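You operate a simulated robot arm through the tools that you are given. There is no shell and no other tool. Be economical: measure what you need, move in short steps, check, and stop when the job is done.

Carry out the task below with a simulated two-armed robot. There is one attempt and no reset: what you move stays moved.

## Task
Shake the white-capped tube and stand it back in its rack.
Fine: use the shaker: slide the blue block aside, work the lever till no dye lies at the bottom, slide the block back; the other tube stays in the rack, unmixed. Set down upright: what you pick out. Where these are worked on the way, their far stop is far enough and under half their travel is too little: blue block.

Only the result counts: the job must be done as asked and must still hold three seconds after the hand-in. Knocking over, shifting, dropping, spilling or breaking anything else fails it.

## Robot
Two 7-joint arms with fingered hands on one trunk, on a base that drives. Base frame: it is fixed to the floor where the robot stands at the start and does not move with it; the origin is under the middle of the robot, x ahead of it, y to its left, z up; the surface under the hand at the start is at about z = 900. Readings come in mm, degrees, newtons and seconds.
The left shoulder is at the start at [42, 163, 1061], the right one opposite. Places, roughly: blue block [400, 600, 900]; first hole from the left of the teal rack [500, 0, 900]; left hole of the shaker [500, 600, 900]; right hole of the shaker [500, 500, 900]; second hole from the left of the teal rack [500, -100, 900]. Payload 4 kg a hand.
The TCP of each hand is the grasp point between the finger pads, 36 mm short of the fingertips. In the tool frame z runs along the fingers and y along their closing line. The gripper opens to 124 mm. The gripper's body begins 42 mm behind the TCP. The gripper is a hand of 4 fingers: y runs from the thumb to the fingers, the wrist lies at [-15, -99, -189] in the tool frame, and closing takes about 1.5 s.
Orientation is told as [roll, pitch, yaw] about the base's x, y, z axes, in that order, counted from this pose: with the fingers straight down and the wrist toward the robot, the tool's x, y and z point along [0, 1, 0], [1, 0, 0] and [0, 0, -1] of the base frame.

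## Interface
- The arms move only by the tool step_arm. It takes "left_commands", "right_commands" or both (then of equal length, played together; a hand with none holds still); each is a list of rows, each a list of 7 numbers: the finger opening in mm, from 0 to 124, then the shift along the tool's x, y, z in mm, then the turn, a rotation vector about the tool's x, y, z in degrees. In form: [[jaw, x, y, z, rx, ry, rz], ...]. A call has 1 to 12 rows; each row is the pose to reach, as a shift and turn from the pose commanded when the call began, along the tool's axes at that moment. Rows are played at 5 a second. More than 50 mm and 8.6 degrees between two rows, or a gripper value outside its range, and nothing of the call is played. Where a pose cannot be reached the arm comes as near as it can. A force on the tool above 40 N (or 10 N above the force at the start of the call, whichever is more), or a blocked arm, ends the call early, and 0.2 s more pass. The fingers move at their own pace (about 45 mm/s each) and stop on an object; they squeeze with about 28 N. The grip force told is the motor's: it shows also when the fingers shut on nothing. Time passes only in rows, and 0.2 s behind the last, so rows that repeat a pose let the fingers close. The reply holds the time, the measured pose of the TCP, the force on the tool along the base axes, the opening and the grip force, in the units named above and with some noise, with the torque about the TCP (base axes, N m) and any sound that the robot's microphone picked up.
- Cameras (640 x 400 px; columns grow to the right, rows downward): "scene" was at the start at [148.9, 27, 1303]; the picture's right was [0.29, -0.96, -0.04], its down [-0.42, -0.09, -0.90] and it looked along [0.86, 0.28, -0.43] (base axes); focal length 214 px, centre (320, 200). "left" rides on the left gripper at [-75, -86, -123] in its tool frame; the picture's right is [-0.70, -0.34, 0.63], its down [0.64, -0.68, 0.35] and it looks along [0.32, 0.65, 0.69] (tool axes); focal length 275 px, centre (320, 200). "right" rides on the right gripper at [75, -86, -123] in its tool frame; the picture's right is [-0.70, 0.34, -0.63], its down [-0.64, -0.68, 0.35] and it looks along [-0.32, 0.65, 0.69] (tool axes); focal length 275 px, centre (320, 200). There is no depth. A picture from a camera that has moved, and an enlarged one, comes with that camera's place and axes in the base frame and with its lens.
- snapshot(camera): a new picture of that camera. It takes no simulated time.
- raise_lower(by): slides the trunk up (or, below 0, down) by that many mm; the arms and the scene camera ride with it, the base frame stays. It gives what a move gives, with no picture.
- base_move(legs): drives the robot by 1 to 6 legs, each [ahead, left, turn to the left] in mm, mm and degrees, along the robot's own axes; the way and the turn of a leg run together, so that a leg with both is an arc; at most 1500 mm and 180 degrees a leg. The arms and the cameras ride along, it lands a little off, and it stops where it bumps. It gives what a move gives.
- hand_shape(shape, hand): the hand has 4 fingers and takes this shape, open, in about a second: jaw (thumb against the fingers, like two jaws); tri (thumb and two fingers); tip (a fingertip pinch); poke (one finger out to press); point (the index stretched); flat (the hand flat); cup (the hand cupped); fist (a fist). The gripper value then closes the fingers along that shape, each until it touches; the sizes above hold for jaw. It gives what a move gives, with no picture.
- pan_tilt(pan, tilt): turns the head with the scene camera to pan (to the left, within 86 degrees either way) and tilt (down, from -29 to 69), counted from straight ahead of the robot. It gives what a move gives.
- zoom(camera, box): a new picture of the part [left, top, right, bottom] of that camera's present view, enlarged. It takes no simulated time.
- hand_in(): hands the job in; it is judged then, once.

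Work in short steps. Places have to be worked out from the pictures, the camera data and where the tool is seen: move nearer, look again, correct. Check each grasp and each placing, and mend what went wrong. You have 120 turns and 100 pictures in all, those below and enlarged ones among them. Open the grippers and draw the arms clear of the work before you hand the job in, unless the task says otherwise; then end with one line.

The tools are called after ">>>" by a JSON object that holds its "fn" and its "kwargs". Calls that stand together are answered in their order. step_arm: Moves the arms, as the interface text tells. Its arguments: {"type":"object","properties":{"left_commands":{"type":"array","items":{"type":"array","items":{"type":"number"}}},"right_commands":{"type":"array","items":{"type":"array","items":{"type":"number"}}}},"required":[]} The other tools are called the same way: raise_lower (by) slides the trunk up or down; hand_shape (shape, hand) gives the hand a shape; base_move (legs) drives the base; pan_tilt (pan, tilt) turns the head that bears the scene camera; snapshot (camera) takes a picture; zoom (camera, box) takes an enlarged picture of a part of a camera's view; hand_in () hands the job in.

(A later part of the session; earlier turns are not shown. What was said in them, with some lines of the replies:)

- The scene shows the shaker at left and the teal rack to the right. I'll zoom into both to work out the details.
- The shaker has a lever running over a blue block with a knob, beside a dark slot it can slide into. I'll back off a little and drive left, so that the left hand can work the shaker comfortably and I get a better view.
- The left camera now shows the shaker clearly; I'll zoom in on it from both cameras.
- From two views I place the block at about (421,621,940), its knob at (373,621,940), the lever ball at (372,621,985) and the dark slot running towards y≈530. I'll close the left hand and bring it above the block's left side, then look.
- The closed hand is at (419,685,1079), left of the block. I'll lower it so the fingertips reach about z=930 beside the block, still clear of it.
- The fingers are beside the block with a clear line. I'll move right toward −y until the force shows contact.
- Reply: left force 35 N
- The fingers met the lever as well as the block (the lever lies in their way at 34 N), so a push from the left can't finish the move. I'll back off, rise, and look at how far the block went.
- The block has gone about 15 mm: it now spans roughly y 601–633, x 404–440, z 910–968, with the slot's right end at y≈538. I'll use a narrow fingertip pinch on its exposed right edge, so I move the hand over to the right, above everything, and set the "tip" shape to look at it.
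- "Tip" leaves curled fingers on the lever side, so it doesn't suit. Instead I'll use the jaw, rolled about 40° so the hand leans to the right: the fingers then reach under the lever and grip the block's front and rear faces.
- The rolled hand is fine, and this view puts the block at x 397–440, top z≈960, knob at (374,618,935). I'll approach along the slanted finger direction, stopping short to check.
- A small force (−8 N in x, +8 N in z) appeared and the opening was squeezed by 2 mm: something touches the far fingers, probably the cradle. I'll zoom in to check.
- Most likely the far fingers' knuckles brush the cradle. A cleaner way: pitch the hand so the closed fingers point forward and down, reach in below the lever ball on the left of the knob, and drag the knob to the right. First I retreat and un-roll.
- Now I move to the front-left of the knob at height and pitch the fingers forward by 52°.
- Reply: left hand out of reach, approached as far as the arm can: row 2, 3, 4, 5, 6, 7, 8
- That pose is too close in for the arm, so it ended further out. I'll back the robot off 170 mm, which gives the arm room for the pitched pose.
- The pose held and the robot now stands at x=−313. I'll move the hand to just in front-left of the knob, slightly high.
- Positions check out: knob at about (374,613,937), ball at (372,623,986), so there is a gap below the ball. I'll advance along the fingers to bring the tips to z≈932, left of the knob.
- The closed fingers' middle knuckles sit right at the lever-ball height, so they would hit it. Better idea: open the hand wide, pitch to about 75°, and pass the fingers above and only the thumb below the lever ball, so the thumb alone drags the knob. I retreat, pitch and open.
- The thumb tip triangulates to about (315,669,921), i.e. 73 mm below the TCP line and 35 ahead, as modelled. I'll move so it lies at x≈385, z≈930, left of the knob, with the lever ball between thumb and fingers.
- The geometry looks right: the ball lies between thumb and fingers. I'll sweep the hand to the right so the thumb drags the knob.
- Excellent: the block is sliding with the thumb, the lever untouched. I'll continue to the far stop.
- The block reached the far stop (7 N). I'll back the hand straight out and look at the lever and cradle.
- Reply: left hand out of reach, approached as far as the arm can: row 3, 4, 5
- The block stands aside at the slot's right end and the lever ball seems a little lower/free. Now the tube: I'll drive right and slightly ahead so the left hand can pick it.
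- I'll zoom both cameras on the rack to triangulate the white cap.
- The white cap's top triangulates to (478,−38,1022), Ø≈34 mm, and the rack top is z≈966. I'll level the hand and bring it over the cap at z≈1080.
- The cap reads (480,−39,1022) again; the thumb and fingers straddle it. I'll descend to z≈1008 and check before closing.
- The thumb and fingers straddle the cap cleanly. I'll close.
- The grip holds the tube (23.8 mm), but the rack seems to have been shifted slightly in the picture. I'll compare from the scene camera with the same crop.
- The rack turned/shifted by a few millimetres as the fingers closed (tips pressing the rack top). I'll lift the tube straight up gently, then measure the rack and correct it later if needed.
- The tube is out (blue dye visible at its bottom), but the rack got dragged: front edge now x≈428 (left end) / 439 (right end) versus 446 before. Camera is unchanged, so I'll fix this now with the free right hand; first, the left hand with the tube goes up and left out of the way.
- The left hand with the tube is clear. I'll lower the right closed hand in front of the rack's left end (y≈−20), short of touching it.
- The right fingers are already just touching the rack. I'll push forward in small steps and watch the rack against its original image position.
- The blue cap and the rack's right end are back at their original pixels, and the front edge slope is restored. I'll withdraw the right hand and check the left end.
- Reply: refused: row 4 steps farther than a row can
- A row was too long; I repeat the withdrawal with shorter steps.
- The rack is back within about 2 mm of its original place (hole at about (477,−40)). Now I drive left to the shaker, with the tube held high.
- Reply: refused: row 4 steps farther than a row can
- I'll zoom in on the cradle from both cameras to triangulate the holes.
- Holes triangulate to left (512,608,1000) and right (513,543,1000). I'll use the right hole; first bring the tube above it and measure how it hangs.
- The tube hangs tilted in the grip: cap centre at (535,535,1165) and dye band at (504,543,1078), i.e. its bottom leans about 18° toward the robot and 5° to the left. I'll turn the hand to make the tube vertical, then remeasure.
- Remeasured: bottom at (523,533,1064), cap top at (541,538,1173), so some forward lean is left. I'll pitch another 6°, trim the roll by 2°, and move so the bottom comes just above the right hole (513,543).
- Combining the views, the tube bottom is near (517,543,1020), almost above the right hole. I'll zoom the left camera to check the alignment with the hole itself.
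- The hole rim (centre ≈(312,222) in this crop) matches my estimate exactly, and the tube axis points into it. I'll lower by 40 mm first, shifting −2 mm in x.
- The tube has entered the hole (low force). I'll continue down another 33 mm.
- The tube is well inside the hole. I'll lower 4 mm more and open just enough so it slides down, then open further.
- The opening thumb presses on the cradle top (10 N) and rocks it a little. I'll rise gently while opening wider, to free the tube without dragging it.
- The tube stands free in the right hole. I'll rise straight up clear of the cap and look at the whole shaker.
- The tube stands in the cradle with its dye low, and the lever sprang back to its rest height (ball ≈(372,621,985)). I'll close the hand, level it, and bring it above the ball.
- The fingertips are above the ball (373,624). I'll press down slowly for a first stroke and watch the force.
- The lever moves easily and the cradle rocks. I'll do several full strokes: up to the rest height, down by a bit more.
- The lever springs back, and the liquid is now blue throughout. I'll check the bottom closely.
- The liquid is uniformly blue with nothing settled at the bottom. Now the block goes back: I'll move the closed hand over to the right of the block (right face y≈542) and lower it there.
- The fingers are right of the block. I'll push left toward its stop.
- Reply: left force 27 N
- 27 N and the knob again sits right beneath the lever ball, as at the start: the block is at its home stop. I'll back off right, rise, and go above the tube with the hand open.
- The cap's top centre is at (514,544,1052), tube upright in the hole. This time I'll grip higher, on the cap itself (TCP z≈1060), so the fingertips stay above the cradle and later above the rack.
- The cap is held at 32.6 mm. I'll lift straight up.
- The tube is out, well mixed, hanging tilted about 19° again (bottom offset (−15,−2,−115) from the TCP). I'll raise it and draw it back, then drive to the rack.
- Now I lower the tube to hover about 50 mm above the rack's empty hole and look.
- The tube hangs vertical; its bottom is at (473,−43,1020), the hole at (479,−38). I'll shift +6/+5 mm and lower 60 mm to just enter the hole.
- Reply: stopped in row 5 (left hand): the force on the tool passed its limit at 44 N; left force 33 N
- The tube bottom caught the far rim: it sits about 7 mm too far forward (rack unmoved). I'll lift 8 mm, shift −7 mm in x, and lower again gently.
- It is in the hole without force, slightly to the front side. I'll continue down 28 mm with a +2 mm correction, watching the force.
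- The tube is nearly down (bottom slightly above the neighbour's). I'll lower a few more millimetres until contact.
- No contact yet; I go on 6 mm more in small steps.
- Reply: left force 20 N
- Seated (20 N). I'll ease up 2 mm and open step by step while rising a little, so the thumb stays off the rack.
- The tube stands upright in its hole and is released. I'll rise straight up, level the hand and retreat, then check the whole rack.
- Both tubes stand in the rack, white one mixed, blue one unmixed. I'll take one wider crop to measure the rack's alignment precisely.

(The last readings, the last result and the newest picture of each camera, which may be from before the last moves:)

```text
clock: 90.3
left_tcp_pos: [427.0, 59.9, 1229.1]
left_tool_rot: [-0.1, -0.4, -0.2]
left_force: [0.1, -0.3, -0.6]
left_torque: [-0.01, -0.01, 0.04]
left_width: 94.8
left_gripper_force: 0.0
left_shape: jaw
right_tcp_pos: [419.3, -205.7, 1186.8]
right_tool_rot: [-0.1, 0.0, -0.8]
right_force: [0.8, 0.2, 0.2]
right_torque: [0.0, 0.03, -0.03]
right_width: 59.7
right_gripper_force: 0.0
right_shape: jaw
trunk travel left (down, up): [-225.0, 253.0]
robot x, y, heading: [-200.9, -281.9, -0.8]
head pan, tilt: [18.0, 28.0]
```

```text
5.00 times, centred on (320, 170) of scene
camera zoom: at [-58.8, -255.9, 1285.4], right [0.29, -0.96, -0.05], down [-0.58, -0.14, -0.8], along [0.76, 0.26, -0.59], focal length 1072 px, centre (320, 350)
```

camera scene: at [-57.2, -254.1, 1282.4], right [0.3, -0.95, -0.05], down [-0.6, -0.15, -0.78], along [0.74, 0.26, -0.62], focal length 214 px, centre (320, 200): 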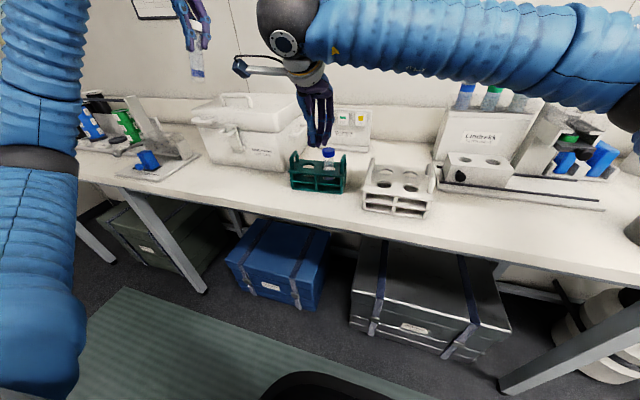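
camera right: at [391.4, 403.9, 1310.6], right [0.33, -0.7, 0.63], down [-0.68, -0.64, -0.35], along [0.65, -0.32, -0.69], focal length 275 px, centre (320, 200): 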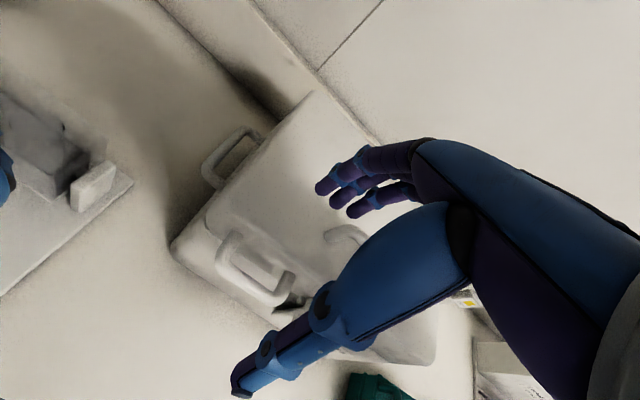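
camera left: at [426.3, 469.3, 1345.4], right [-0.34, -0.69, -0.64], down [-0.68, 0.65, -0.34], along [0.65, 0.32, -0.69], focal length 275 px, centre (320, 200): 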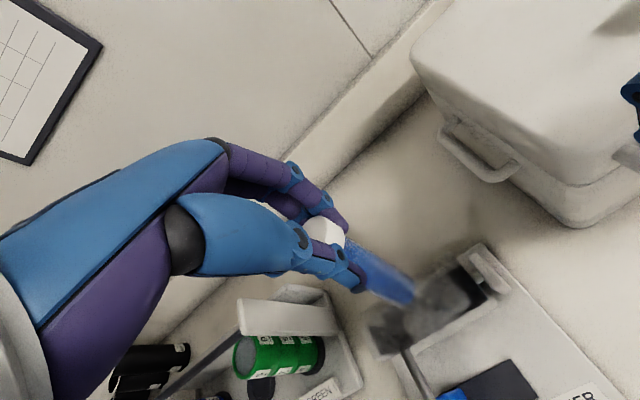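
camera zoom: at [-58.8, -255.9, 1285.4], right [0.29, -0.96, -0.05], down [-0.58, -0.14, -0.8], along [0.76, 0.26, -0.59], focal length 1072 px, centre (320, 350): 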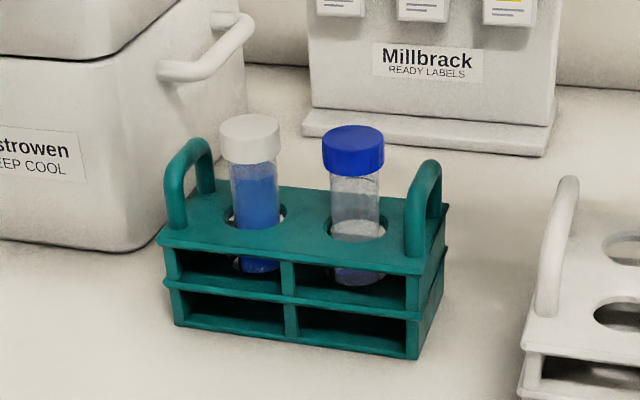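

The rack lies within about 2 px (≈1–2 mm) of its original place relative to the label stand. I'll open both hands fully and back the robot off before handing in.

>>> {"fn": "step_arm", "kwargs": {"left_commands": [[124, 0, 0, -10, 0, 0, 0], [124, 0, 0, -20, 0, 0, 0], [124, 0, 0, -20, 0, 0, 0], [124, 0, 0, -20, 0, 0, 0]], "right_commands": [[124, 0, 0, -10, 0, 0, 0], [124, 0, 0, -20, 0, 0, 0], [124, 0, 0, -20, 0, 0, 0], [124, 0, 0, -20, 0, 0, 0]]}}

>>> {"fn": "base_move", "kwargs": {"legs": [[-200, 0, 0]]}}

>>> {"fn": "pan_tilt", "kwargs": {"pan": 30, "tilt": 22}}

>>> {"fn": "snapshot", "kwargs": {"camera": "scene"}}

```text
clock: 91.3
left_tcp_pos: [427.0, 59.3, 1250.2]
left_tool_rot: [0.0, -0.5, -0.3]
left_force: [0.0, -1.0, 0.3]
left_torque: [0.02, 0.04, -0.01]
left_width: 123.6
left_gripper_force: 0.0
left_shape: jaw
right_tcp_pos: [417.9, -208.8, 1206.4]
right_tool_rot: [0.0, 0.1, -0.8]
right_force: [-0.5, 0.0, -0.5]
right_torque: [-0.05, 0.01, -0.01]
right_width: 123.7
right_gripper_force: 0.1
right_shape: jaw
trunk travel left (down, up): [-225.0, 253.0]
robot x, y, heading: [-205.6, -279.1, -0.9]
head pan, tilt: [18.0, 28.0]
```

```text
clock: 92.9
left_tcp_pos: [224.7, 62.4, 1250.9]
left_tool_rot: [0.0, -0.6, 0.1]
left_force: [-0.5, -0.4, 0.8]
left_torque: [0.01, 0.01, 0.01]
left_width: 123.5
left_gripper_force: 0.0
left_shape: jaw
right_tcp_pos: [217.9, -202.8, 1208.1]
right_tool_rot: [0.0, -0.1, -0.5]
right_force: [-0.5, -0.2, 1.2]
right_torque: [-0.02, -0.05, -0.02]
right_width: 123.8
right_gripper_force: 0.1
right_shape: jaw
trunk travel left (down, up): [-225.0, 253.0]
robot x, y, heading: [-401.2, -281.4, -0.4]
head pan, tilt: [18.0, 28.0]
```

```text
clock: 93.7
left_tcp_pos: [227.4, 63.4, 1249.6]
left_tool_rot: [0.0, -0.4, 0.1]
left_force: [-0.4, 0.0, 0.5]
left_torque: [0.01, -0.02, -0.01]
left_width: 123.9
left_gripper_force: 0.0
left_shape: jaw
right_tcp_pos: [219.8, -201.4, 1207.0]
right_tool_rot: [0.1, -0.1, -0.5]
right_force: [0.0, -0.1, -0.6]
right_torque: [0.03, -0.03, -0.02]
right_width: 123.4
right_gripper_force: 0.0
right_shape: jaw
trunk travel left (down, up): [-225.0, 253.0]
robot x, y, heading: [-406.4, -280.0, -0.4]
head pan, tilt: [30.0, 22.0]
```

```text
3 pictures are left
camera scene: at [-261.6, -235.9, 1295.9], right [0.49, -0.87, -0.08], down [-0.47, -0.18, -0.87], along [0.74, 0.46, -0.49], focal length 214 px, centre (320, 200)
```

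scene: 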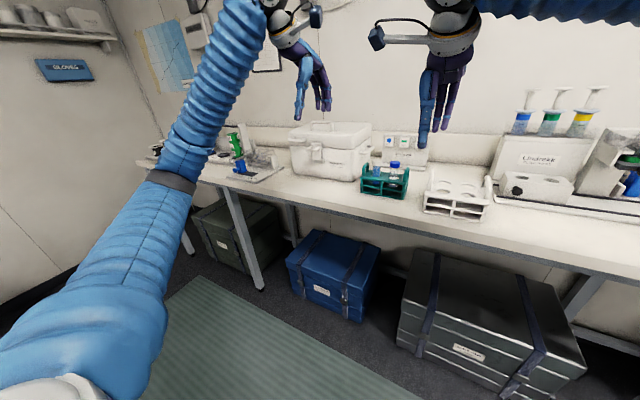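

Everything is in place: block home, both tubes in the rack, nothing else disturbed, arms clear. Handing in.

>>> {"fn": "hand_in", "kwargs": {}}

```text
The job is handed in.
```

I shook the white-capped tube in the shaker until no dye lay at the bottom and stood it upright back in its rack hole. The blue block is back at its home stop and the other tube is still unmixed in the rack. My first pick-up dragged the rack up to about 18 mm, and I pushed it back to within about 2 mm of where it started.
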